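You operate a simulated robot arm through the tools that you are given. There is no shell and no other tool. Be economical: measure what you need, move in short steps, check, and stop when the job is done.

The job below is to be done with a simulated robot arm. You get a single attempt, and the scene is never put back.

JOB
Take the yellow cloth on the claw bench top and put it away on the pump tool stand top. Then take the purple scrubbing brush on the claw bench shelf and put it away on the cabinet top. Then take the yellow tap spanner on the claw bench top and put it away on the top of the spares ledge. Then take the bucket scrubbing brush and leave it on top of the spare stall plate. Then take the slim clear jug and put it on the top of the ribbed drip mat. Then open the second cabinet door from the left, fetch the yellow bracket shim and set it on the cabinet shelf, then shut the door. Then open the middle drawer of the spares drawer block. The order counts. Set down upright: slim clear jug.

Only the result counts: the job must be done as asked and must still hold three seconds after the hand-in. Knocking over, shifting, dropping, spilling or breaking anything else fails it. Flat cloth is picked up by pressing the open fingertips on it (5 to 10 N) and closing them slowly along it; thin cloth reads only 2 to 8 mm in the jaws.

ROBOT AND FRAMES
A 7-joint arm with a two-finger parallel gripper on a trunk, on a base that drives. Base frame: it is fixed to the floor where the robot stands at the start and does not move with it; the origin is under the middle of the robot, x ahead of it, y to its left, z up. Units: mm, degrees, N and s.
Its first joint turns from -115.0 to 115.0 degrees. Places, roughly: bucket scrubbing brush (10x6x8 cm) [-1000, -1700, 800]; cabinet shelf [-200, 2500, 400]; cabinet top [-300, 2800, 1000]; middle drawer of the spares drawer block [-1000, 1500, 600]; pump tool stand top [3000, 300, 800]; purple scrubbing brush (10x6x8 cm) [600, -400, 400]; second cabinet door [0, 2700, 400]; slim clear jug [-1000, -1750, 750]; spare stall plate (26x12x6 cm) [-1000, -2600, 800]; top of the ribbed drip mat (26x23 cm) [-380, -6640, 800]; top of the spares ledge (44x19 cm) [3220, -5300, 1260]; yellow bracket shim [-1250, -1750, 1250]; yellow cloth (11x9x5 cm) [800, 0, 900]; yellow tap spanner [750, -500, 750]. Payload 3.91 kg.
Tool frame: the origin (TCP) lies between the finger pads and is the grasp point; the fingertips stand 30 mm ahead of it; z points along the fingers, y is the line along which they close. The gripper opens to 110 mm. The fingers are 20 mm wide and 10 mm thick; the gripper's body (48 by 112 mm) begins 55 mm behind the TCP.
Orientation is that of the tool frame in the base frame, as a unit quaternion [w, x, y, z]. With the fingers straight down and closing along the base's y, the tool's x points along the base's -x, its y along +y and its z along -z.

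CONTROLS
- The arm moves only by the tool move_arm. Its argument "steps" is a list of rows, each a list of 7 numbers: the shift along the tool's x, y, z in units of 200 mm (1.0 is 200 mm), then the turn, a rotation vector about the tool's x, y, z in units of 45 degrees (1.0 is 45 degrees), then the closure, from 0 (fully open) to 1 (shut). In form: [[x, y, z, ax, ay, az, gripper], ...]. A call has 1 to 10 rows; each row is the pose to reach, as a shift and turn from the pose commanded when the call began, along the tool's axes at that moment. A call with a number of a shift or a turn outside -1 to 1 is refused whole. Each row takes 0.2 s and may step no farther than 50 mm and 8.6 degrees from the row before; otherwise, or with a gripper value out of range, the whole call is refused. A pose out of reach is approached as far as the arm can. The call stops where the force on the tool passes 40 N (or 10 N more than at its start, if that is more) or the arm is blocked; 0.2 s more then pass. The fingers move at their own pace (about 153 mm/s each) and stop on an object; they squeeze with about 25 N. The grip force told is the motor's: it shows also when the fingers shut on nothing. Time passes only in rows, and 0.2 s behind the last, so rows that repeat a pose let the fingers close. It gives the time, the measured TCP pose, the force on the tool (base axes), the opening and the grip force at its end, in the units of the frame above (readings bear some noise), with the torque about the TCP (base axes, N m) and any sound that the robot's microphone picked up.
- Cameras (640 x 400 px; columns grow to the right, rows downward): "scene" is now at [218.2, 168.3, 1427]; the picture's right is [-0.44, -0.90, 0.00], its down [-0.60, 0.30, -0.74] and it looks along [0.66, -0.33, -0.67] (base axes); focal length 262 px, centre (320, 200). "wrist" rides on the gripper at [72, 17, -103] in the tool frame; the picture's right is [-0.23, 0.97, 0.00], its down [-0.76, -0.18, -0.62] and it looks along [-0.61, -0.14, 0.78] (tool axes); focal length 222 px, centre (320, 200). There is no depth. A picture from a camera that has moved, and an enlarged one, comes with that camera's place and axes in the base frame and with its lens.
- snapshot(camera): a new picture of that camera. The clock stands still meanwhile.
- lift_body(by): slides the trunk up (or, below 0, down) by that many mm; the arm and the scene camera ride with it, the base frame stays. It gives what a move gives, with no picture.
- drive_base(legs): drives the robot by 1 to 6 legs, each [ahead, left, turn to the left] in mm, mm and degrees, along the robot's own axes; the way and the turn of a leg run together, so that a leg with both is an arc; at most 1500 mm and 180 degrees a leg. The arm and the cameras ride along, it lands a little off, and it stops where it bumps. It gives what a move gives.
- aim_head(pan, tilt): turns the head with the scene camera to pan (to the left, within 80 degrees either way) and tilt (down, from -29 to 69), counted from straight ahead of the robot. It gives what a move gives.
- close_up(camera, box): a new picture of the part [left, top, right, bottom] of that camera's present view, enlarged. The clock stands still meanwhile.
- finish_job(): hands the job in; it is judged then, once.

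Go step by step. Nothing tells you exact positions but the pictures and the camera data: compare them with the known pose of the tool, close in by small moves and look again before you grip or let go. The budget is 217 turns and 210 pictures, counting those below and the enlarged ones. Unless the task says otherwise, let go and move clear before handing in.

The tools are called as a command line: name --pt "numbers of a row" for each row, then --argument value for the rest, lists and objects as JSON in quotes. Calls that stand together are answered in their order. move_arm: Moves the arm, as the interface text tells. Its arguments: {"type":"object","properties":{"steps":{"type":"array","items":{"type":"array","items":{"type":"number"}}}},"required":["steps"]} The other tools are called the same way: lift_body (by) slides the trunk up or down; drive_base (legs) drives the base; aim_head (pan, tilt) turns the head that bears the scene camera; snapshot (camera) takes a picture; close_up (camera, box) takes an enlarged picture of a part of a camera's view; finish_job () hands the job in.

At the start:

```text
time: 0.0
tool_pos: [638.1, -194.7, 1120.0]
ee_rot: [0.0, 0.0, 1.0, 0.0]
force: [0.8, -0.9, -0.3]
wrist_torque: [-0.02, 0.0, 0.03]
finger_gap: 110.0
grasp_force: 0.1
trunk travel left (down, up): [-775.0, 215.0]
robot x, y, heading: [0.9, 1.7, -0.1]
head pan, tilt: [-26.3, 42.2]
```

scene: 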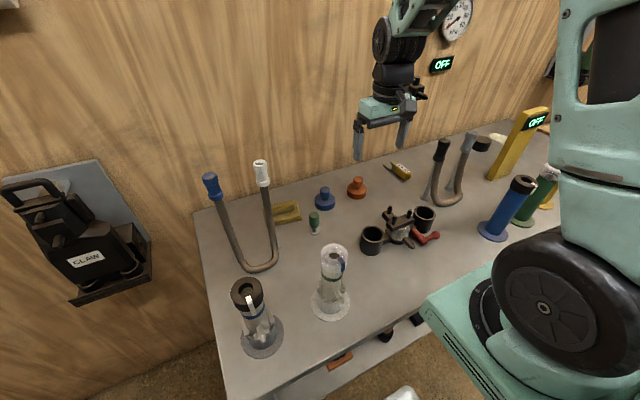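
wrist: 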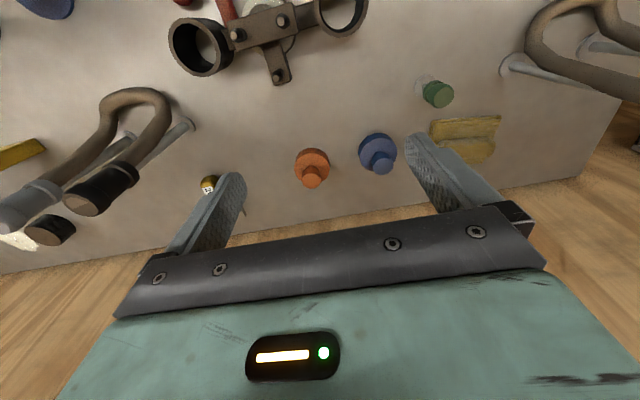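

The bench is ahead; triangulating, the yellow cloth seems near (760, 14, 880). I'll look closer at it, the spanner and the shelf.

close_up --camera "scene" --box '[200, 140, 440, 290]'

close_up --camera "wrist" --box '[370, 60, 570, 185]'

```text
2.67 times, centred on (320, 215) of scene
camera zoom: at [218.2, 168.3, 1427.0], right [-0.44, -0.9, 0.0], down [-0.6, 0.3, -0.74], along [0.66, -0.33, -0.67], focal length 699 px, centre (320, 160)
```

zoom: 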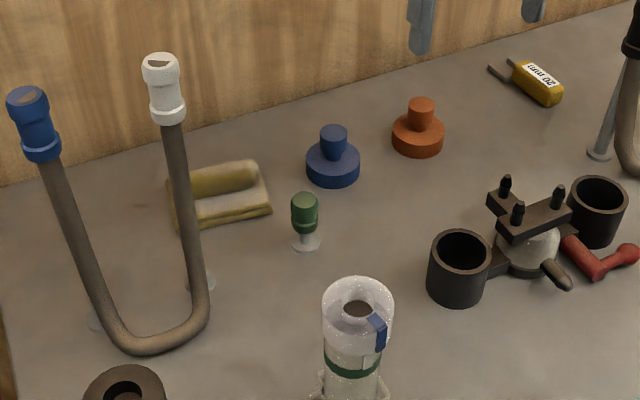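

```text
3.20 times, centred on (470, 122) of wrist
camera zoom: at [564.5, -178.2, 1225.7], right [0.23, 0.97, 0.0], down [0.76, -0.18, 0.62], along [0.61, -0.14, -0.78], focal length 711 px, centre (-160, 448)
```

zoom: 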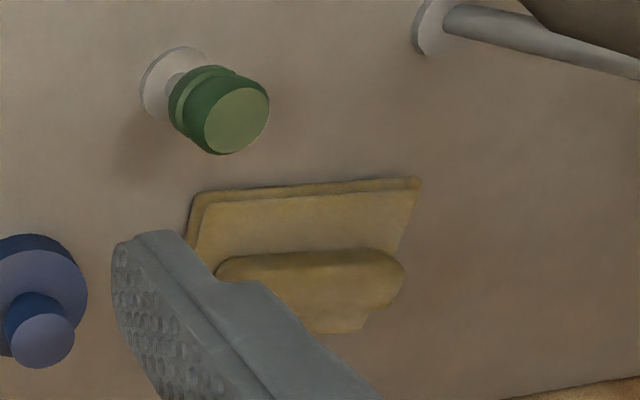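

The cloth is folded with a ridge along y, at about (760, 14, 880); a U-tube's tops stand near (655, 83, 1118). I'll tilt the head down to see the base clearance and the shelf.

aim_head --pan 0 --tilt 69

snapshot --camera "scene"

aim_head --pan -60 --tilt 50

snapshot --camera "scene"

```text
time: 0.9
tool_pos: [637.1, -195.1, 1120.3]
ee_rot: [0.0, 0.0, 1.0, 0.0]
force: [0.1, 0.7, 0.1]
wrist_torque: [-0.03, -0.01, 0.0]
finger_gap: 110.0
grasp_force: 0.0
trunk travel left (down, up): [-775.0, 215.0]
robot x, y, heading: [1.7, 0.6, 0.1]
head pan, tilt: [0.0, 68.8]
```

```text
205 pictures are left
camera scene: at [199.4, 205.2, 1394.2], right [0.0, -1.0, 0.0], down [-0.93, 0.0, -0.36], along [0.36, 0.0, -0.93], focal length 262 px, centre (320, 200)
```

scene: 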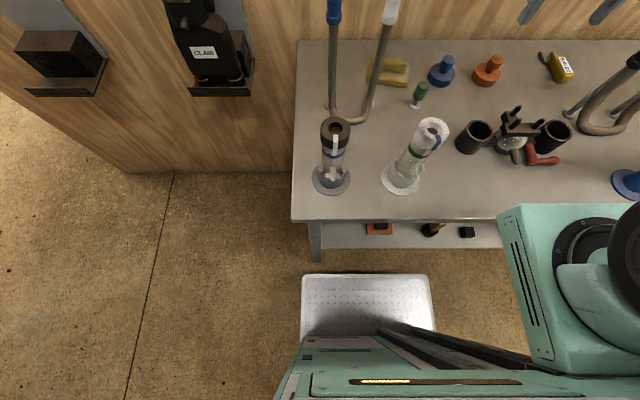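

```text
time: 2.2
tool_pos: [637.6, -195.6, 1119.8]
ee_rot: [0.0, 0.0, 1.0, -0.001]
force: [-0.1, 0.2, -0.7]
wrist_torque: [-0.02, 0.0, 0.0]
finger_gap: 109.9
grasp_force: 0.1
trunk travel left (down, up): [-775.0, 215.0]
robot x, y, heading: [2.3, 1.4, -0.1]
head pan, tilt: [-60.0, 50.0]
```

```text
204 pictures are left
camera scene: at [181.9, 138.6, 1416.0], right [-0.87, -0.5, 0.0], down [-0.38, 0.66, -0.64], along [0.32, -0.56, -0.77], focal length 262 px, centre (320, 200)
```

scene: 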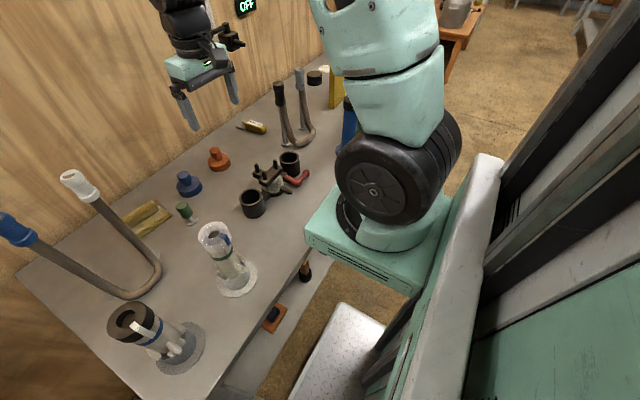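

The bench front edge is at x≈357, base front ≈310. I'll test arm reach toward the cloth while turning the closing line to base x.

move_arm --pt "-0.07 0.09 0 0 0 -0.167 0" --pt "-0.14 0.18 0 0 0 -0.333 0" --pt "-0.21 0.27 0 0 0 -0.5 0" --pt "-0.28 0.36 0 0 0 -0.667 0" --pt "-0.35 0.44 0 0 0 -0.833 0" --pt "-0.42 0.52 0 0 0 -1 0"

```text
time: 3.6
tool_pos: [719.7, -91.0, 1119.1]
ee_rot: [-0.001, -0.384, 0.924, 0.001]
force: [0.1, -0.3, -0.3]
wrist_torque: [-0.02, -0.01, 0.0]
finger_gap: 109.9
grasp_force: 0.0
trunk travel left (down, up): [-775.0, 215.0]
robot x, y, heading: [-1.0, -1.4, 0.1]
head pan, tilt: [-60.0, 50.0]
```

move_arm --pt "-0.07 0.03 0 0 0 -0.167 0" --pt "-0.15 0.05 0 0 0 -0.333 0" --pt "-0.22 0.08 0 0 0 -0.5 0" --pt "-0.3 0.11 0 0 0 -0.667 0" --pt "-0.37 0.13 0 0 0 -0.833 0" --pt "-0.44 0.16 0 0 0 -1 0"

snapshot --camera "wrist"

aim_head --pan -15 --tilt 48

snapshot --camera "scene"

```text
time: 5.0
tool_pos: [760.4, -6.6, 1120.3]
ee_rot: [0.0, 0.708, -0.706, 0.001]
force: [-0.5, -0.7, 0.2]
wrist_torque: [-0.02, 0.0, 0.0]
finger_gap: 109.9
grasp_force: 0.1
trunk travel left (down, up): [-775.0, 215.0]
robot x, y, heading: [1.4, 0.6, 0.0]
head pan, tilt: [-60.0, 50.0]
```

```text
203 pictures are left
camera wrist: at [743.4, -78.9, 1226.0], right [-0.97, 0.22, 0.0], down [0.18, 0.76, 0.62], along [0.14, 0.61, -0.78], focal length 222 px, centre (320, 200)
```

wrist: 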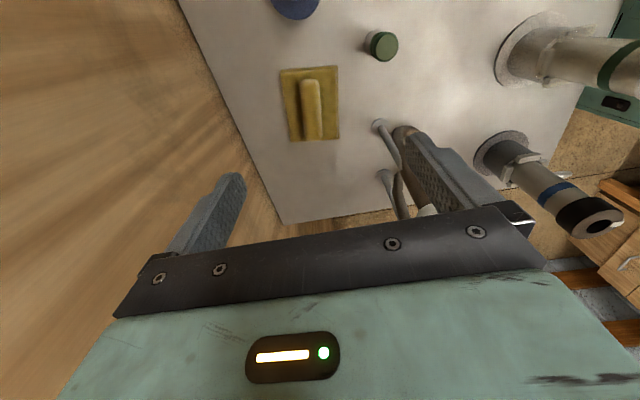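

```text
time: 6.1
tool_pos: [759.7, -6.1, 1120.3]
ee_rot: [0.0, 0.707, -0.707, 0.0]
force: [-0.5, -0.3, 0.3]
wrist_torque: [-0.02, 0.02, -0.03]
finger_gap: 109.8
grasp_force: 0.0
trunk travel left (down, up): [-775.0, 215.0]
robot x, y, heading: [1.0, -0.9, -0.0]
head pan, tilt: [-15.0, 48.0]
```

```text
202 pictures are left
camera scene: at [219.5, 184.8, 1418.8], right [-0.26, -0.97, 0.0], down [-0.72, 0.19, -0.67], along [0.65, -0.17, -0.74], focal length 262 px, centre (320, 200)
```

scene: 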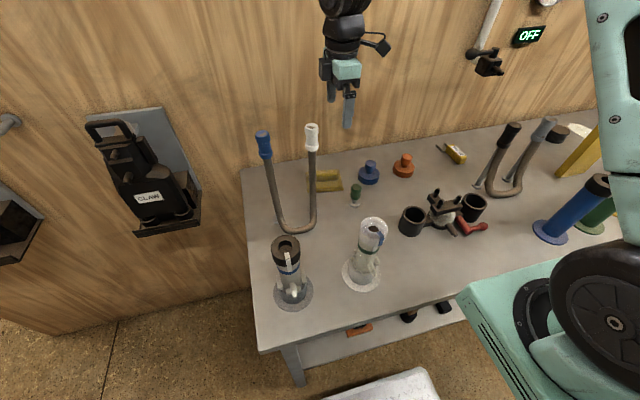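

Ridge runs from about (773,-18) to (785,55). I'll line up with it, 9° turned, and come down to just above it.

move_arm --pt "-0.06 -0.05 0.2 0 0 0.1 0" --pt "-0.115 -0.09 0.4 0 0 0.2 0" --pt "-0.115 -0.09 0.6 0 0 0.2 0" --pt "-0.115 -0.09 0.8 0 0 0.2 0" --pt "-0.115 -0.09 0.8 0 0 0.2 0"

snapshot --camera "wrist"

close_up --camera "scene" --box '[240, 60, 480, 210]'

```text
time: 7.3
tool_pos: [780.6, 20.1, 959.3]
ee_rot: [0.0, -0.649, 0.761, 0.0]
force: [-1.0, -0.1, 0.6]
wrist_torque: [0.02, 0.01, -0.02]
finger_gap: 109.9
grasp_force: 0.1
trunk travel left (down, up): [-775.0, 215.0]
robot x, y, heading: [1.2, 0.6, -0.2]
head pan, tilt: [-15.0, 48.0]
```

```text
201 pictures are left
camera wrist: at [751.0, -49.6, 1065.2], right [-0.93, 0.38, 0.0], down [0.29, 0.72, 0.62], along [0.24, 0.58, -0.78], focal length 222 px, centre (320, 200)
```

wrist: 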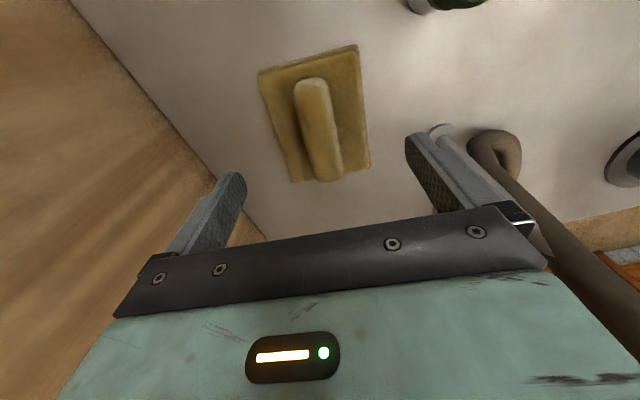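

```text
2.67 times, centred on (360, 135) of scene
camera zoom: at [219.5, 184.9, 1418.8], right [-0.26, -0.97, 0.0], down [-0.72, 0.19, -0.67], along [0.65, -0.17, -0.74], focal length 699 px, centre (213, 373)
```

zoom: 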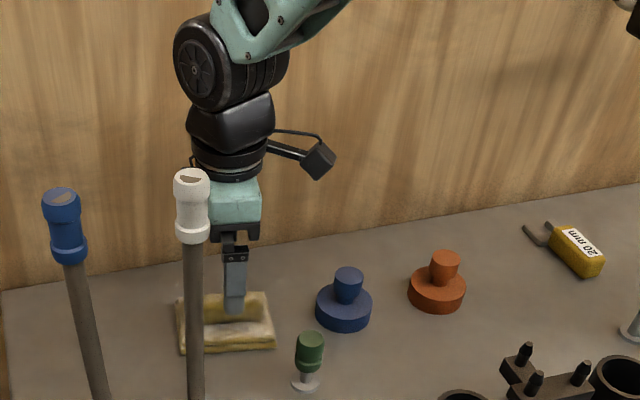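

move_arm --pt "0.038 0.014 0.08 0 0 0.06 0" --pt "0.038 0.014 0.16 0 0 0.06 0" --pt "0.038 0.014 0.22 0 0 0.06 0" --pt "0.038 0.014 0.25 0 0 0.06 0"

snapshot --camera "wrist"

close_up --camera "scene" --box '[280, 120, 400, 195]'

```text
time: 8.3
tool_pos: [775.2, 9.7, 907.5]
ee_rot: [0.0, -0.632, 0.775, 0.0]
force: [0.4, -0.5, 0.5]
wrist_torque: [-0.02, -0.01, 0.02]
finger_gap: 110.1
grasp_force: 0.1
trunk travel left (down, up): [-775.0, 215.0]
robot x, y, heading: [1.5, -0.6, 0.1]
head pan, tilt: [-15.0, 48.0]
```

```text
199 pictures are left
camera wrist: at [743.4, -57.9, 1013.6], right [-0.91, 0.42, 0.0], down [0.33, 0.71, 0.62], along [0.26, 0.57, -0.78], focal length 222 px, centre (320, 200)
```

wrist: 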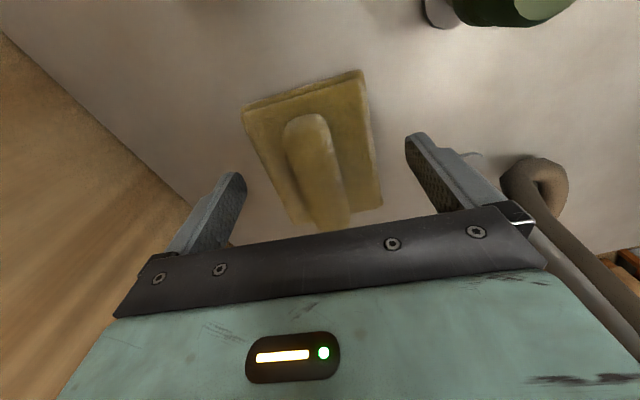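

```text
5.33 times, centred on (340, 158) of scene
camera zoom: at [219.5, 184.9, 1418.8], right [-0.26, -0.97, 0.0], down [-0.72, 0.19, -0.67], along [0.65, -0.17, -0.74], focal length 1399 px, centre (213, 427)
```

zoom: 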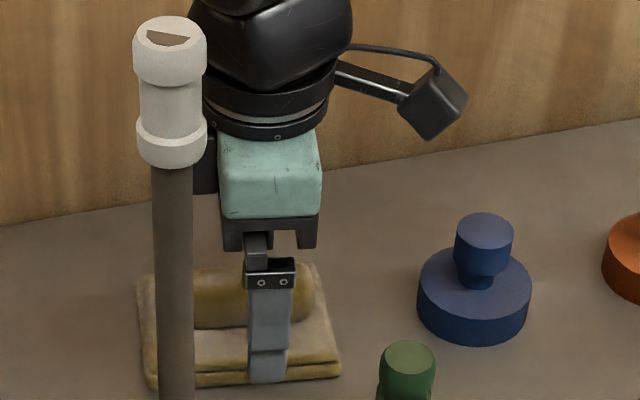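

move_arm --pt "0 0 -0.03 0 0 0 0.2" --pt "0 0 -0.03 0 0 0 0.4" --pt "0 0 -0.03 0 0 0 0.6" --pt "0 0 -0.03 0 0 0 0.8" --pt "0 0 -0.03 0 0 0 1" --pt "0 0 -0.03 0 0 0 1"

snapshot --camera "wrist"

close_up --camera "scene" --box '[280, 120, 400, 195]'

```text
time: 9.7
tool_pos: [775.1, 8.6, 915.2]
ee_rot: [0.0, -0.631, 0.776, 0.0]
force: [1.1, -0.7, 2.8]
wrist_torque: [-0.07, -0.05, 0.1]
finger_gap: 27.4
grasp_force: 24.7
trunk travel left (down, up): [-775.0, 215.0]
robot x, y, heading: [1.4, 1.5, 0.2]
head pan, tilt: [-15.0, 48.0]
```

```text
197 pictures are left
camera wrist: at [743.2, -57.6, 1020.6], right [-0.91, 0.42, 0.0], down [0.33, 0.71, 0.62], along [0.26, 0.57, -0.78], focal length 222 px, centre (320, 200)
```

wrist: 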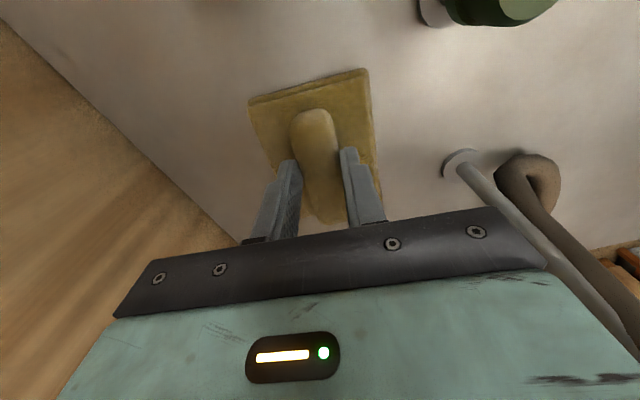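

```text
5.33 times, centred on (340, 158) of scene
camera zoom: at [219.4, 184.8, 1418.8], right [-0.26, -0.97, 0.0], down [-0.72, 0.19, -0.67], along [0.65, -0.17, -0.74], focal length 1399 px, centre (213, 427)
```

zoom: 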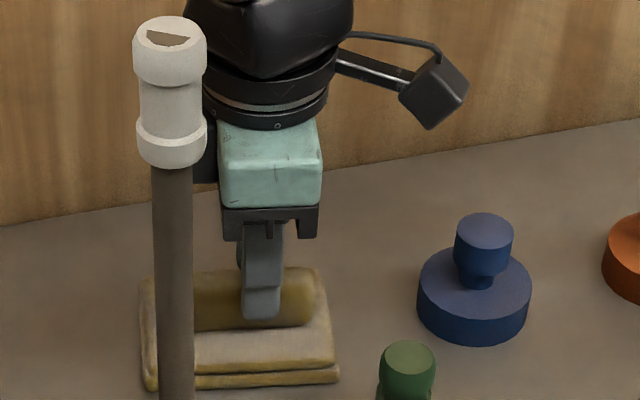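

The ridge is gripped (27 mm). Lifting straight up.

move_arm --pt "0 0 -0.1 0 0 0 1" --pt "0 0 -0.25 0 0 0 1" --pt "0 0 -0.45 0 0 0 1" --pt "0 0 -0.65 0 0 0 1" --pt "0 0 -0.85 0 0 0 1" --pt "0 0 -1 0 0 0 1"

lift_body --by 200

snapshot --camera "wrist"

aim_head --pan -80 --tilt 25

snapshot --camera "scene"

aim_head --pan -40 --tilt 25

snapshot --camera "scene"

aim_head --pan 60 --tilt 25

snapshot --camera "scene"

```text
time: 11.1
tool_pos: [773.3, 12.0, 1117.1]
ee_rot: [0.0, -0.632, 0.775, 0.001]
force: [0.4, -0.4, 0.1]
wrist_torque: [0.0, 0.02, -0.01]
finger_gap: 0.0
grasp_force: 25.0
trunk travel left (down, up): [-775.0, 215.0]
robot x, y, heading: [1.5, -2.4, 0.1]
head pan, tilt: [-15.0, 48.0]
```

```text
time: 13.3
tool_pos: [774.2, 9.7, 1315.9]
ee_rot: [0.0, -0.631, 0.776, 0.0]
force: [-0.9, -0.9, 0.2]
wrist_torque: [-0.01, 0.0, 0.03]
finger_gap: 0.0
grasp_force: 25.0
trunk travel left (down, up): [-975.0, 15.0]
robot x, y, heading: [-1.5, 1.3, 0.1]
head pan, tilt: [-15.0, 48.0]
```

```text
195 pictures are left
camera wrist: at [741.8, -56.1, 1422.3], right [-0.91, 0.42, 0.0], down [0.33, 0.71, 0.62], along [0.26, 0.57, -0.78], focal length 222 px, centre (320, 200)
```

wrist: 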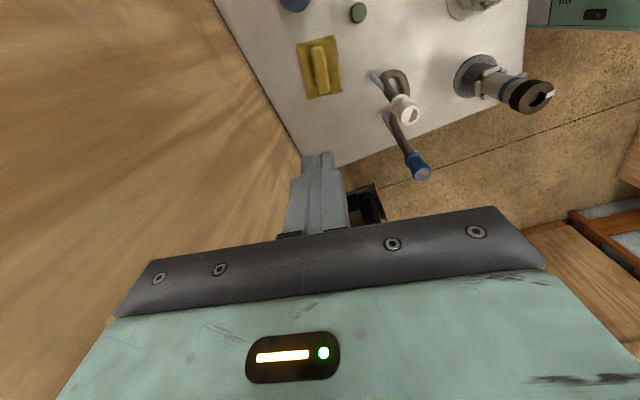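

```text
time: 14.7
tool_pos: [774.0, 12.2, 1316.0]
ee_rot: [0.0, -0.632, 0.775, 0.0]
force: [0.3, -0.1, 0.4]
wrist_torque: [-0.02, -0.03, 0.0]
finger_gap: 0.3
grasp_force: 25.2
trunk travel left (down, up): [-975.0, 15.0]
robot x, y, heading: [-1.5, -2.5, 0.2]
head pan, tilt: [-80.0, 25.0]
```

```text
194 pictures are left
camera scene: at [159.5, 114.5, 1653.5], right [-0.98, -0.17, 0.0], down [-0.07, 0.42, -0.91], along [0.16, -0.89, -0.42], focal length 262 px, centre (320, 200)
```

scene: 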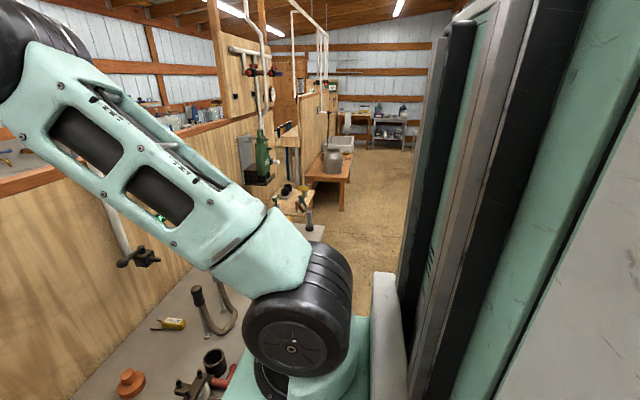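

```text
time: 15.7
tool_pos: [773.5, 11.6, 1317.0]
ee_rot: [0.001, -0.632, 0.775, 0.001]
force: [-0.2, 0.7, -0.3]
wrist_torque: [-0.02, -0.01, -0.02]
finger_gap: 0.1
grasp_force: 24.7
trunk travel left (down, up): [-975.0, 15.0]
robot x, y, heading: [-2.1, -3.8, 0.1]
head pan, tilt: [-40.0, 25.0]
```

```text
193 pictures are left
camera scene: at [214.0, 146.0, 1653.6], right [-0.64, -0.77, 0.0], down [-0.32, 0.27, -0.91], along [0.69, -0.58, -0.42], focal length 262 px, centre (320, 200)
```

scene: 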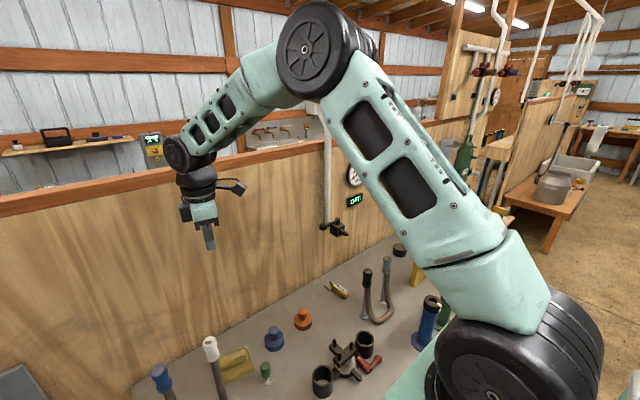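

```text
time: 17.5
tool_pos: [773.8, 11.8, 1315.6]
ee_rot: [0.0, -0.632, 0.775, 0.0]
force: [0.2, 0.2, -0.5]
wrist_torque: [0.0, -0.01, 0.02]
finger_gap: 0.0
grasp_force: 25.2
trunk travel left (down, up): [-975.0, 15.0]
robot x, y, heading: [0.9, 1.8, -0.1]
head pan, tilt: [60.0, 25.0]
```

```text
192 pictures are left
camera scene: at [189.5, 285.0, 1653.6], right [0.87, -0.5, 0.0], down [-0.21, -0.37, -0.91], along [0.45, 0.78, -0.42], focal length 262 px, centre (320, 200)
```

scene: 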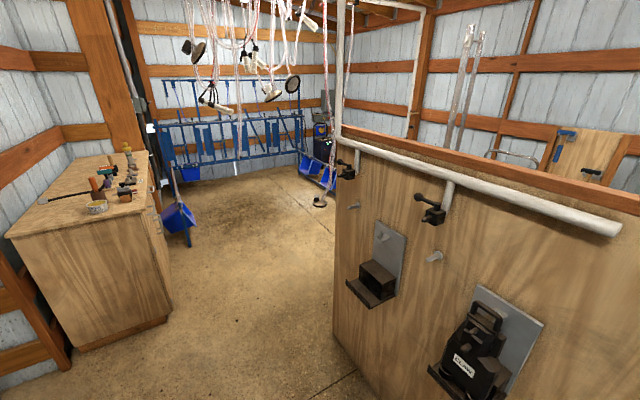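

The cloth slipped out on the lift: the grip was too shallow. It lies where it was; I'll come back and press the open fingertips on the flat part beside the ridge.

lift_body --by -200

move_arm --pt "0 0 0.2 0 0 0 0.3" --pt "0 0 0.4 0 0 0 0.3" --pt "0 0 0.6 0 0 0 0.3" --pt "0 0 0.75 0 0 0 0.3"

aim_head --pan -15 --tilt 48

snapshot --camera "wrist"

close_up --camera "scene" --box '[280, 120, 400, 195]'

```text
time: 19.7
tool_pos: [773.0, 11.3, 1117.5]
ee_rot: [0.0, -0.632, 0.775, 0.0]
force: [-0.4, 0.5, -0.6]
wrist_torque: [0.01, 0.02, 0.0]
finger_gap: 0.0
grasp_force: 25.2
trunk travel left (down, up): [-775.0, 215.0]
robot x, y, heading: [0.3, -1.6, -0.2]
head pan, tilt: [60.0, 25.0]
```

```text
time: 20.7
tool_pos: [774.8, 10.4, 968.7]
ee_rot: [0.0, -0.631, 0.775, 0.0]
force: [0.1, 0.6, 0.0]
wrist_torque: [-0.02, 0.02, -0.02]
finger_gap: 77.0
grasp_force: 0.0
trunk travel left (down, up): [-775.0, 215.0]
robot x, y, heading: [2.1, -2.0, 0.3]
head pan, tilt: [60.0, 25.0]
```

```text
time: 22.1
tool_pos: [774.6, 10.5, 968.7]
ee_rot: [-0.001, -0.632, 0.775, 0.0]
force: [0.9, -0.1, 0.1]
wrist_torque: [-0.02, -0.01, 0.04]
finger_gap: 76.8
grasp_force: 0.1
trunk travel left (down, up): [-775.0, 215.0]
robot x, y, heading: [-1.8, 2.1, -0.2]
head pan, tilt: [-15.0, 48.0]
```

```text
191 pictures are left
camera wrist: at [743.4, -57.1, 1074.7], right [-0.91, 0.42, 0.0], down [0.33, 0.71, 0.62], along [0.26, 0.57, -0.78], focal length 222 px, centre (320, 200)
```

wrist: 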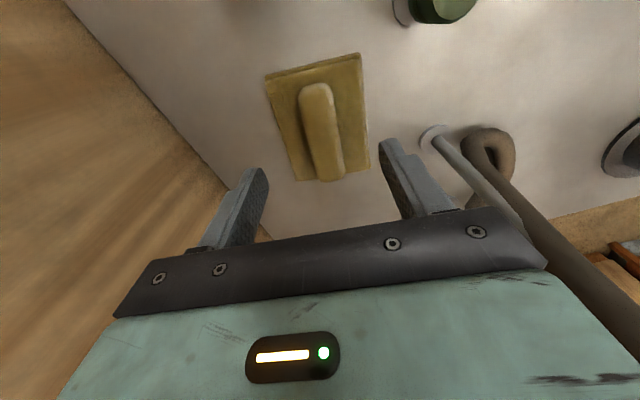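

```text
5.33 times, centred on (340, 158) of scene
camera zoom: at [219.5, 184.9, 1418.8], right [-0.26, -0.97, 0.0], down [-0.72, 0.19, -0.67], along [0.65, -0.17, -0.74], focal length 1399 px, centre (213, 427)
```

zoom: 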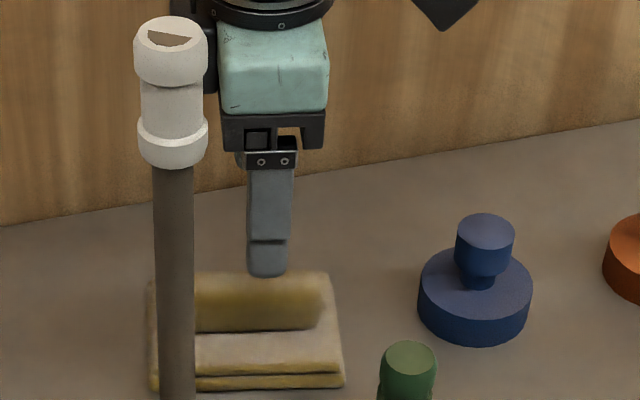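

move_arm --pt "0 0 0.1 0 0 0 0.42" --pt "0 0 0.2 0 0 0 0.42" --pt "0 0 0.28 0 0 0 0.42" --pt "0 0 0.3 0 0 0 0.42"

move_arm --pt "0 0 0.02 0 0 0 0.42"

move_arm --pt "0 0 0.02 0 0 0 0.42"

snapshot --camera "wrist"

```text
time: 23.1
tool_pos: [774.6, 10.0, 906.3]
ee_rot: [0.0, -0.631, 0.775, 0.001]
force: [-0.4, 0.0, 0.1]
wrist_torque: [-0.01, -0.02, -0.02]
finger_gap: 63.9
grasp_force: 0.0
trunk travel left (down, up): [-775.0, 215.0]
robot x, y, heading: [2.3, -0.5, -0.2]
head pan, tilt: [-15.0, 48.0]
```

```text
time: 23.5
tool_pos: [773.6, 10.2, 902.5]
ee_rot: [0.001, -0.631, 0.776, 0.0]
force: [0.8, -0.5, -0.9]
wrist_torque: [0.02, -0.02, 0.01]
finger_gap: 63.9
grasp_force: 0.2
trunk travel left (down, up): [-775.0, 215.0]
robot x, y, heading: [-1.0, -3.6, -0.0]
head pan, tilt: [-15.0, 48.0]
```

```text
time: 23.9
tool_pos: [774.7, 10.9, 898.5]
ee_rot: [0.0, -0.632, 0.775, 0.0]
force: [-0.2, 0.2, -0.2]
wrist_torque: [0.02, 0.02, 0.0]
finger_gap: 63.7
grasp_force: 0.0
trunk travel left (down, up): [-775.0, 215.0]
robot x, y, heading: [-0.7, -1.1, -0.2]
head pan, tilt: [-15.0, 48.0]
```

```text
189 pictures are left
camera wrist: at [742.3, -56.8, 1004.3], right [-0.91, 0.42, 0.0], down [0.33, 0.71, 0.62], along [0.26, 0.57, -0.78], focal length 222 px, centre (320, 200)
```

wrist: 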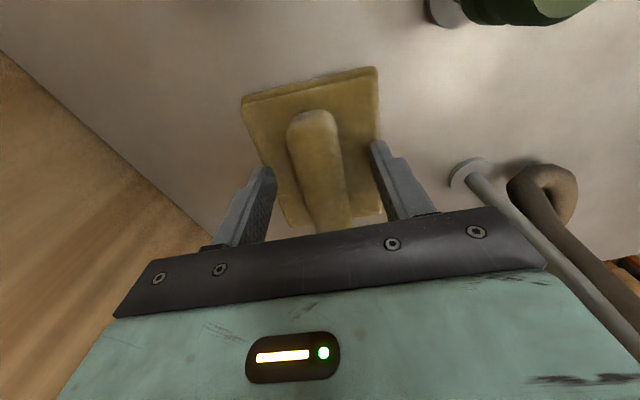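

move_arm --pt "0 0 0.025 0 0 0 0.42"

move_arm --pt "0 0 0.025 0 0 0 0.42"

close_up --camera "scene" --box '[280, 120, 400, 195]'

```text
time: 24.3
tool_pos: [774.7, 10.1, 897.2]
ee_rot: [0.002, -0.631, 0.776, -0.002]
force: [-7.6, -3.1, 28.3]
wrist_torque: [-0.02, 0.68, 0.08]
finger_gap: 63.9
grasp_force: 0.0
trunk travel left (down, up): [-775.0, 215.0]
robot x, y, heading: [2.9, 1.4, -0.3]
head pan, tilt: [-15.0, 48.0]
```

```text
time: 24.6
tool_pos: [775.3, 10.3, 896.4]
ee_rot: [0.003, -0.631, 0.775, -0.001]
force: [-3.9, -2.0, 21.8]
wrist_torque: [0.09, 0.91, 0.12]
finger_gap: 65.4
grasp_force: 1.4
trunk travel left (down, up): [-775.0, 215.0]
robot x, y, heading: [-4.2, 1.8, -0.1]
head pan, tilt: [-15.0, 48.0]
stopped in row 1: the force on the tool passed its limit (the readings are from after the stop); the commanded pose is now the measured one
```

```text
5.33 times, centred on (340, 158) of scene
camera zoom: at [218.2, 184.6, 1419.0], right [-0.26, -0.97, 0.0], down [-0.72, 0.19, -0.67], along [0.65, -0.17, -0.74], focal length 1399 px, centre (213, 427)
```

zoom: 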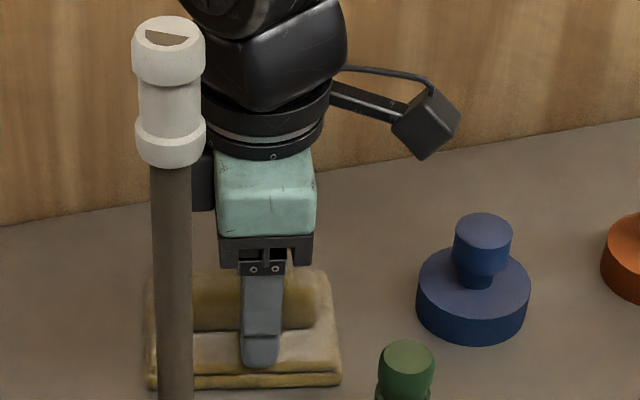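

The tips press the flat layer at z≈866. Easing off slightly and closing slowly.

move_arm --pt "0 0 -0.006 0 0 0 0.42" --pt "0 0 -0.006 0 0 0 0.5" --pt "0 0 -0.006 0 0 0 0.58" --pt "0 0 -0.006 0 0 0 0.66" --pt "0 0 -0.006 0 0 0 0.74" --pt "0 0 -0.006 0 0 0 0.82" --pt "0 0 -0.006 0 0 0 0.9" --pt "0 0 -0.006 0 0 0 1" --pt "0 0 -0.006 0 0 0 1"

move_arm --pt "0 0 -0.03 0 0 0 1" --pt "0 0 -0.06 0 0 0 1" --pt "0 0 -0.09 0 0 0 1" --pt "0 0 -0.12 0 0 0 1" --pt "0 0 -0.15 0 0 0 1" --pt "0 0 -0.2 0 0 0 1"

snapshot --camera "wrist"

```text
time: 26.6
tool_pos: [776.2, 10.0, 897.6]
ee_rot: [0.002, -0.631, 0.776, -0.001]
force: [10.3, -2.9, 18.6]
wrist_torque: [0.16, -0.07, -0.12]
finger_gap: 27.3
grasp_force: 24.2
trunk travel left (down, up): [-775.0, 215.0]
robot x, y, heading: [-0.7, 1.6, -0.2]
head pan, tilt: [-15.0, 48.0]
```

```text
time: 28.0
tool_pos: [774.8, 10.3, 935.6]
ee_rot: [0.001, -0.631, 0.776, 0.0]
force: [0.9, -0.1, -0.9]
wrist_torque: [-0.03, -0.01, 0.01]
finger_gap: 27.5
grasp_force: 24.9
trunk travel left (down, up): [-775.0, 215.0]
robot x, y, heading: [-2.9, 3.4, 0.1]
head pan, tilt: [-15.0, 48.0]
```

```text
187 pictures are left
camera wrist: at [742.5, -56.7, 1041.3], right [-0.91, 0.42, 0.0], down [0.33, 0.71, 0.62], along [0.26, 0.57, -0.78], focal length 222 px, centre (320, 200)
```

wrist: 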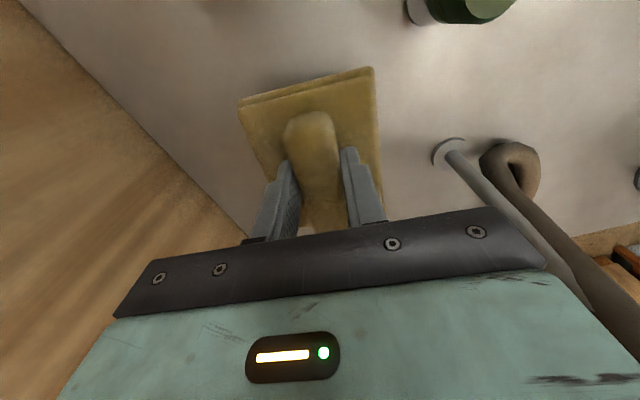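

The cloth is up. I'll raise it clear of the tubes and bring the arm back over the robot.

move_arm --pt "0 0 -0.15 0 0 0 1" --pt "0 0 -0.3 0 0 0 1" --pt "0 0 -0.45 0 0 0 1" --pt "0 0 -0.6 0 0 0 1" --pt "0 0 -0.75 0 0 0 1" --pt "0 0 -0.9 0 0 0 1"

lift_body --by 200

move_arm --pt "0.05 0.18 0 0 0 0 1" --pt "0.1 0.36 0 0 0 0 1" --pt "0.15 0.54 0 0 0 0 1" --pt "0.2 0.72 0 0 0 0 1" --pt "0.25 0.9 0 0 0 0 1"

snapshot --camera "wrist"

```text
time: 29.4
tool_pos: [774.1, 11.8, 1117.5]
ee_rot: [0.001, -0.631, 0.776, 0.0]
force: [0.4, -0.2, -0.5]
wrist_torque: [0.03, 0.02, 0.02]
finger_gap: 27.6
grasp_force: 25.1
trunk travel left (down, up): [-775.0, 215.0]
robot x, y, heading: [-0.1, -1.8, 0.2]
head pan, tilt: [-15.0, 48.0]
```

```text
time: 31.6
tool_pos: [773.8, 11.2, 1317.9]
ee_rot: [0.001, -0.632, 0.775, 0.0]
force: [0.0, 0.7, 0.1]
wrist_torque: [0.0, -0.01, -0.01]
finger_gap: 27.3
grasp_force: 25.2
trunk travel left (down, up): [-975.0, 15.0]
robot x, y, heading: [1.0, 0.7, 0.1]
head pan, tilt: [-15.0, 48.0]
```

```text
time: 32.8
tool_pos: [586.4, -0.6, 1318.6]
ee_rot: [0.001, -0.631, 0.776, 0.001]
force: [-0.2, -0.4, -1.5]
wrist_torque: [-0.01, 0.05, 0.01]
finger_gap: 27.3
grasp_force: 25.5
trunk travel left (down, up): [-975.0, 15.0]
robot x, y, heading: [1.0, 3.4, 0.1]
head pan, tilt: [-15.0, 48.0]
```

```text
186 pictures are left
camera wrist: at [554.8, -68.3, 1424.0], right [-0.91, 0.42, 0.0], down [0.33, 0.71, 0.62], along [0.26, 0.57, -0.78], focal length 222 px, centre (320, 200)
```

wrist: 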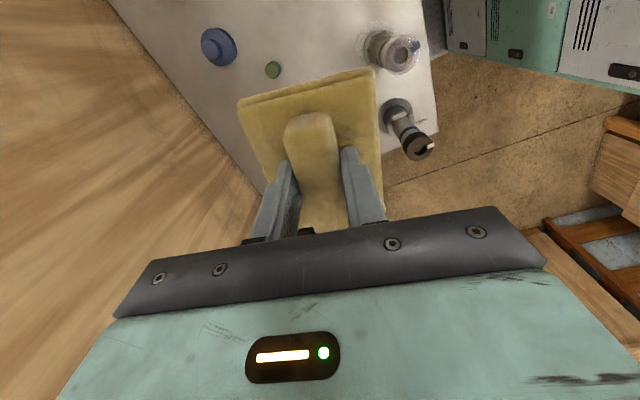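

drive_base --legs '[[-150, 0, 0], [0, 1400, 0]]'

aim_head --pan 20 --tilt 22

snapshot --camera "scene"

aim_head --pan -30 --tilt 22

snapshot --camera "scene"

```text
time: 41.0
tool_pos: [422.1, 1454.5, 1319.8]
ee_rot: [0.002, -0.635, 0.772, 0.0]
force: [0.3, -0.3, -0.7]
wrist_torque: [0.0, -0.01, 0.03]
finger_gap: 27.4
grasp_force: 24.9
trunk travel left (down, up): [-975.0, 15.0]
robot x, y, heading: [-166.4, 1446.1, 0.8]
head pan, tilt: [-15.0, 48.0]
```

```text
time: 42.0
tool_pos: [422.1, 1454.2, 1318.3]
ee_rot: [0.002, -0.635, 0.772, 0.0]
force: [1.3, -0.2, -1.1]
wrist_torque: [0.0, 0.04, 0.0]
finger_gap: 27.4
grasp_force: 25.5
trunk travel left (down, up): [-975.0, 15.0]
robot x, y, heading: [-165.6, 1445.0, 0.8]
head pan, tilt: [20.0, 22.0]
```

```text
185 pictures are left
camera scene: at [63.0, 1687.8, 1658.3], right [0.35, -0.94, 0.0], down [-0.35, -0.13, -0.93], along [0.87, 0.33, -0.38], focal length 262 px, centre (320, 200)
```

scene: 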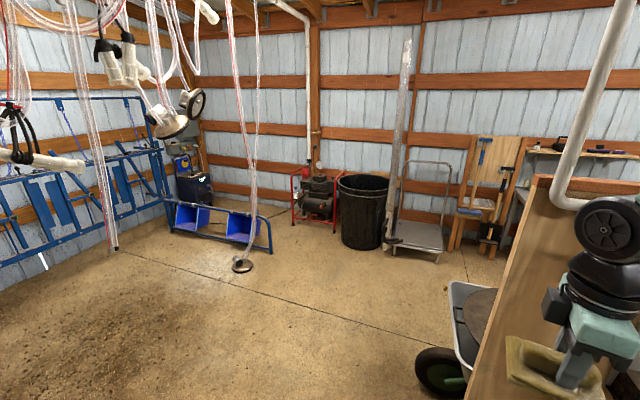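

```text
time: 43.2
tool_pos: [422.3, 1454.1, 1318.3]
ee_rot: [0.001, -0.635, 0.772, 0.0]
force: [0.6, -0.7, -0.4]
wrist_torque: [-0.04, 0.0, -0.01]
finger_gap: 27.4
grasp_force: 25.6
trunk travel left (down, up): [-975.0, 15.0]
robot x, y, heading: [-165.8, 1449.3, 0.7]
head pan, tilt: [-30.0, 22.0]
```

```text
184 pictures are left
camera scene: at [57.1, 1609.7, 1658.4], right [-0.49, -0.87, 0.0], down [-0.33, 0.18, -0.93], along [0.81, -0.45, -0.37], focal length 262 px, centre (320, 200)
```

scene: 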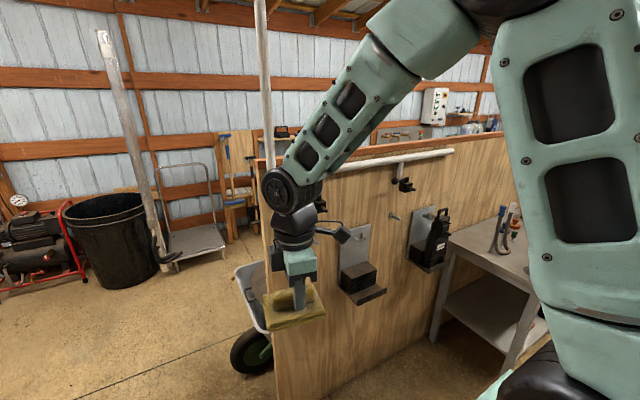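

Behind the partition end I see a wheelbarrow to avoid; I'll swing round to about (950, 1880) and look at the other side.

drive_base --legs '[[600, 420, -0.8], [500, 0, 0]]'

aim_head --pan -30 --tilt 22

snapshot --camera "scene"

aim_head --pan -60 --tilt 40

snapshot --camera "scene"

```text
time: 46.1
tool_pos: [843.9, 1758.5, 1318.4]
ee_rot: [0.002, -0.64, 0.769, 0.0]
force: [-0.1, 0.7, -1.1]
wrist_torque: [-0.04, 0.02, -0.02]
finger_gap: 27.4
grasp_force: 25.3
trunk travel left (down, up): [-975.0, 15.0]
robot x, y, heading: [260.2, 1740.8, 1.5]
head pan, tilt: [-30.0, 22.0]
stopped in leg 1: the robot was blocked; the commanded pose is now the measured one
```

```text
time: 46.7
tool_pos: [844.3, 1756.5, 1317.7]
ee_rot: [0.001, -0.64, 0.768, 0.001]
force: [0.1, -0.8, -0.3]
wrist_torque: [0.01, 0.02, -0.02]
finger_gap: 27.6
grasp_force: 24.9
trunk travel left (down, up): [-975.0, 15.0]
robot x, y, heading: [257.3, 1741.3, 1.3]
head pan, tilt: [-30.0, 22.0]
```

```text
183 pictures are left
camera scene: at [477.2, 1908.1, 1658.4], right [-0.48, -0.88, 0.0], down [-0.33, 0.18, -0.93], along [0.81, -0.45, -0.37], focal length 262 px, centre (320, 200)
```

scene: 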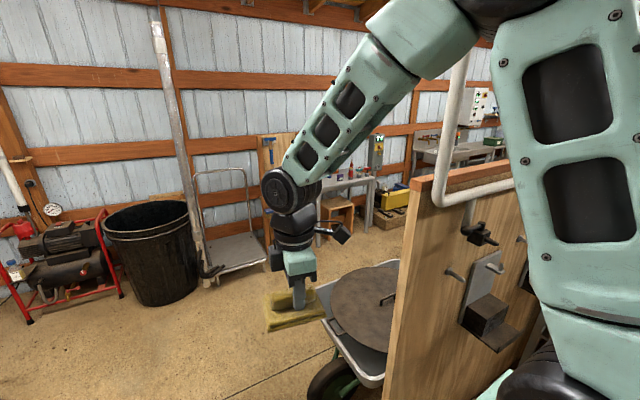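

```text
time: 47.6
tool_pos: [844.3, 1757.7, 1318.2]
ee_rot: [0.001, -0.64, 0.768, 0.0]
force: [0.6, -0.5, 0.0]
wrist_torque: [0.01, -0.02, -0.01]
finger_gap: 27.5
grasp_force: 25.3
trunk travel left (down, up): [-975.0, 15.0]
robot x, y, heading: [257.2, 1746.8, 1.2]
head pan, tilt: [-60.0, 40.0]
```

```text
182 pictures are left
camera scene: at [440.0, 1880.1, 1630.3], right [-0.85, -0.52, 0.0], down [-0.33, 0.55, -0.77], along [0.4, -0.65, -0.64], focal length 262 px, centre (320, 200)
```

scene: 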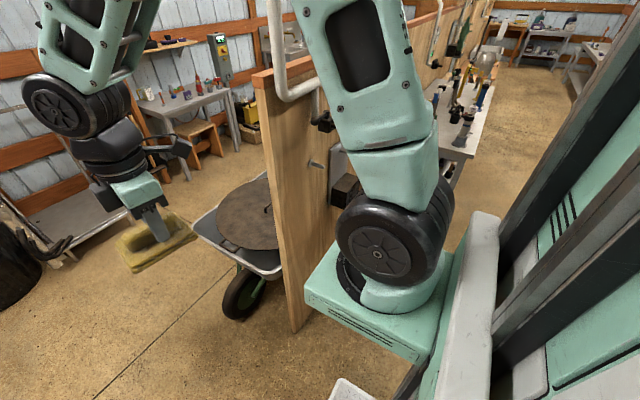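

aim_head --pan 80 --tilt 60

snapshot --camera "scene"

aim_head --pan 10 --tilt 60

snapshot --camera "scene"

```text
time: 49.9
tool_pos: [844.2, 1756.3, 1318.7]
ee_rot: [0.001, -0.64, 0.769, 0.0]
force: [0.6, -0.8, -0.8]
wrist_torque: [-0.01, 0.0, -0.02]
finger_gap: 27.5
grasp_force: 25.0
trunk travel left (down, up): [-975.0, 15.0]
robot x, y, heading: [256.8, 1747.5, 1.3]
head pan, tilt: [80.0, 60.0]
```

```text
181 pictures are left
camera scene: at [406.0, 2018.6, 1603.5], right [0.99, -0.15, 0.0], down [-0.13, -0.86, -0.5], along [0.08, 0.49, -0.87], focal length 262 px, centre (320, 200)
```

scene: 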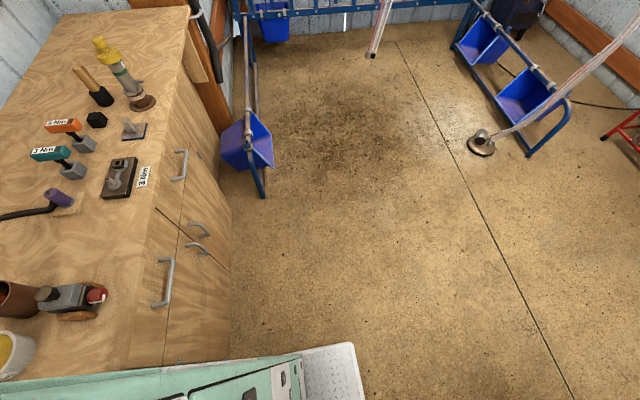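

```text
time: 51.3
tool_pos: [844.1, 1756.2, 1318.2]
ee_rot: [0.001, -0.641, 0.767, 0.0]
force: [0.1, -0.8, 0.0]
wrist_torque: [-0.02, 0.02, -0.03]
finger_gap: 27.6
grasp_force: 24.9
trunk travel left (down, up): [-975.0, 15.0]
robot x, y, heading: [256.8, 1741.8, 1.4]
head pan, tilt: [10.0, 60.0]
```

```text
180 pictures are left
camera scene: at [461.2, 1965.8, 1603.5], right [0.2, -0.98, 0.0], down [-0.85, -0.17, -0.5], along [0.49, 0.1, -0.87], focal length 262 px, centre (320, 200)
```

scene: 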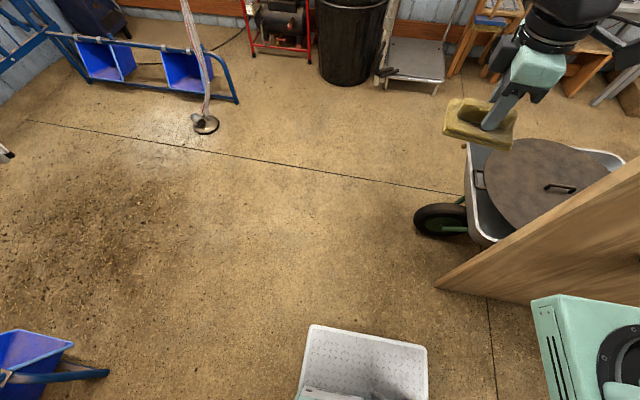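

The base brushed the cabinet's side. I'll ease right, then go ahead, keeping clear of the wheelbarrow (wheel near (1257, 1405)).

drive_base --legs '[[0, -50, -1.4], [350, 0, 0], [300, 250, 0], [500, 0, 0]]'

aim_head --pan -40 --tilt 35

snapshot --camera "scene"

aim_head --pan -75 --tilt 50

snapshot --camera "scene"

```text
time: 58.7
tool_pos: [2008.0, 1942.7, 1317.9]
ee_rot: [0.001, -0.629, 0.777, 0.0]
force: [-0.2, 0.0, -0.3]
wrist_torque: [-0.01, -0.03, -0.02]
finger_gap: 27.4
grasp_force: 25.1
trunk travel left (down, up): [-975.0, 15.0]
robot x, y, heading: [1421.0, 1947.8, -0.3]
head pan, tilt: [10.0, 60.0]
```

```text
time: 59.9
tool_pos: [2008.1, 1942.8, 1318.6]
ee_rot: [0.001, -0.629, 0.777, 0.0]
force: [-0.4, 0.3, -1.0]
wrist_torque: [-0.01, 0.02, -0.02]
finger_gap: 27.7
grasp_force: 25.0
trunk travel left (down, up): [-975.0, 15.0]
robot x, y, heading: [1419.7, 1943.0, -0.4]
head pan, tilt: [-40.0, 35.0]
```

```text
179 pictures are left
camera scene: at [1632.2, 2093.4, 1637.7], right [-0.65, -0.76, 0.0], down [-0.44, 0.37, -0.82], along [0.63, -0.53, -0.57], focal length 262 px, centre (320, 200)
```

scene: 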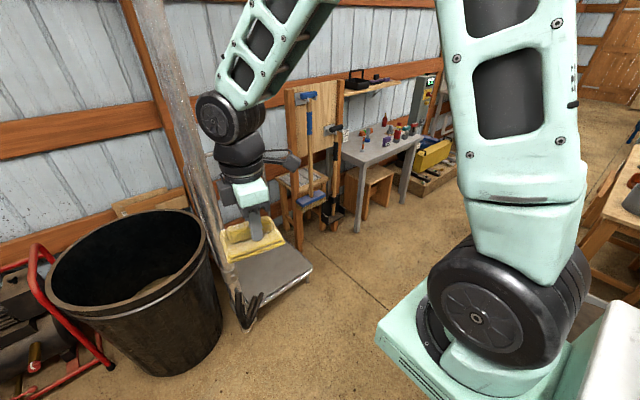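

```text
time: 60.9
tool_pos: [2008.9, 1941.1, 1319.1]
ee_rot: [0.001, -0.629, 0.777, 0.0]
force: [0.1, -0.2, -1.5]
wrist_torque: [-0.02, 0.06, 0.01]
finger_gap: 27.5
grasp_force: 25.3
trunk travel left (down, up): [-975.0, 15.0]
robot x, y, heading: [1419.6, 1945.0, -0.3]
head pan, tilt: [-75.0, 50.0]
```

```text
178 pictures are left
camera scene: at [1584.6, 2075.8, 1616.1], right [-0.97, -0.26, 0.0], down [-0.2, 0.74, -0.64], along [0.16, -0.62, -0.77], focal length 262 px, centre (320, 200)
```

scene: 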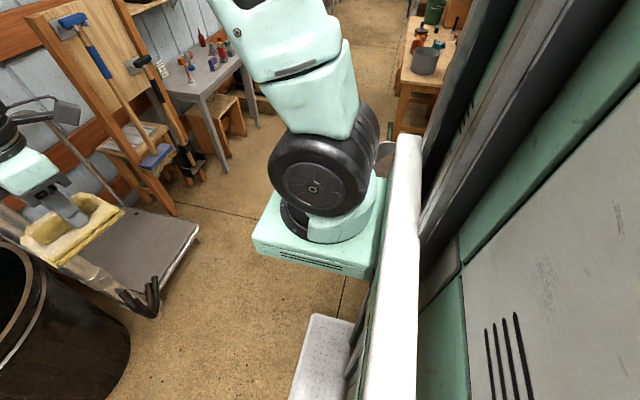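

The gray table near (2850, 550) looks to be the pump tool stand. I'll advance diagonally past the wheelbarrow and look again.

drive_base --legs '[[250, 0, 0.3], [280, -330, 0]]'

aim_head --pan -80 --tilt 35

snapshot --camera "scene"

aim_head --pan -45 --tilt 35

snapshot --camera "scene"

```text
time: 65.0
tool_pos: [2530.5, 1600.2, 1318.1]
ee_rot: [0.002, -0.624, 0.782, 0.0]
force: [0.1, -0.4, -1.5]
wrist_torque: [-0.02, -0.03, -0.03]
finger_gap: 27.6
grasp_force: 25.1
trunk travel left (down, up): [-975.0, 15.0]
robot x, y, heading: [1943.2, 1613.1, -1.2]
head pan, tilt: [-75.0, 50.0]
```

```text
time: 65.7
tool_pos: [2529.0, 1598.2, 1319.7]
ee_rot: [0.001, -0.623, 0.782, 0.0]
force: [0.4, 0.0, -1.2]
wrist_torque: [-0.04, 0.0, 0.01]
finger_gap: 27.5
grasp_force: 25.1
trunk travel left (down, up): [-975.0, 15.0]
robot x, y, heading: [1940.7, 1611.2, -1.1]
head pan, tilt: [-80.0, 35.0]
```

```text
177 pictures are left
camera scene: at [2103.9, 1727.7, 1637.7], right [-0.99, -0.15, 0.0], down [-0.09, 0.57, -0.82], along [0.13, -0.81, -0.57], focal length 262 px, centre (320, 200)
```

scene: 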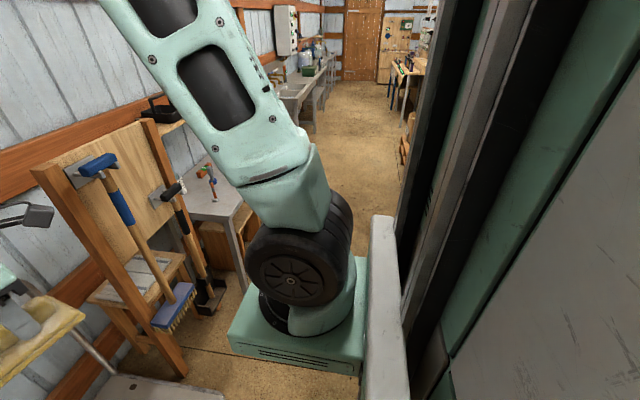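

```text
time: 66.8
tool_pos: [2530.4, 1599.9, 1317.4]
ee_rot: [0.001, -0.623, 0.783, 0.0]
force: [-0.3, 1.2, -0.8]
wrist_torque: [-0.02, 0.01, 0.0]
finger_gap: 27.5
grasp_force: 24.5
trunk travel left (down, up): [-975.0, 15.0]
robot x, y, heading: [1940.8, 1610.2, -1.2]
head pan, tilt: [-45.0, 35.0]
```

```text
176 pictures are left
camera scene: at [2151.3, 1751.1, 1637.8], right [-0.72, -0.69, 0.0], down [-0.4, 0.41, -0.82], along [0.57, -0.59, -0.57], focal length 262 px, centre (320, 200)
```

scene: 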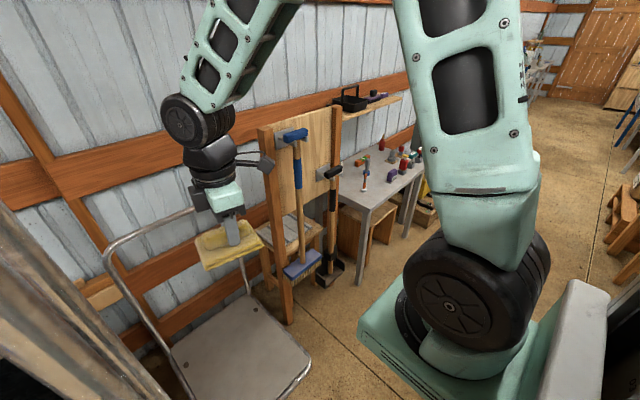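

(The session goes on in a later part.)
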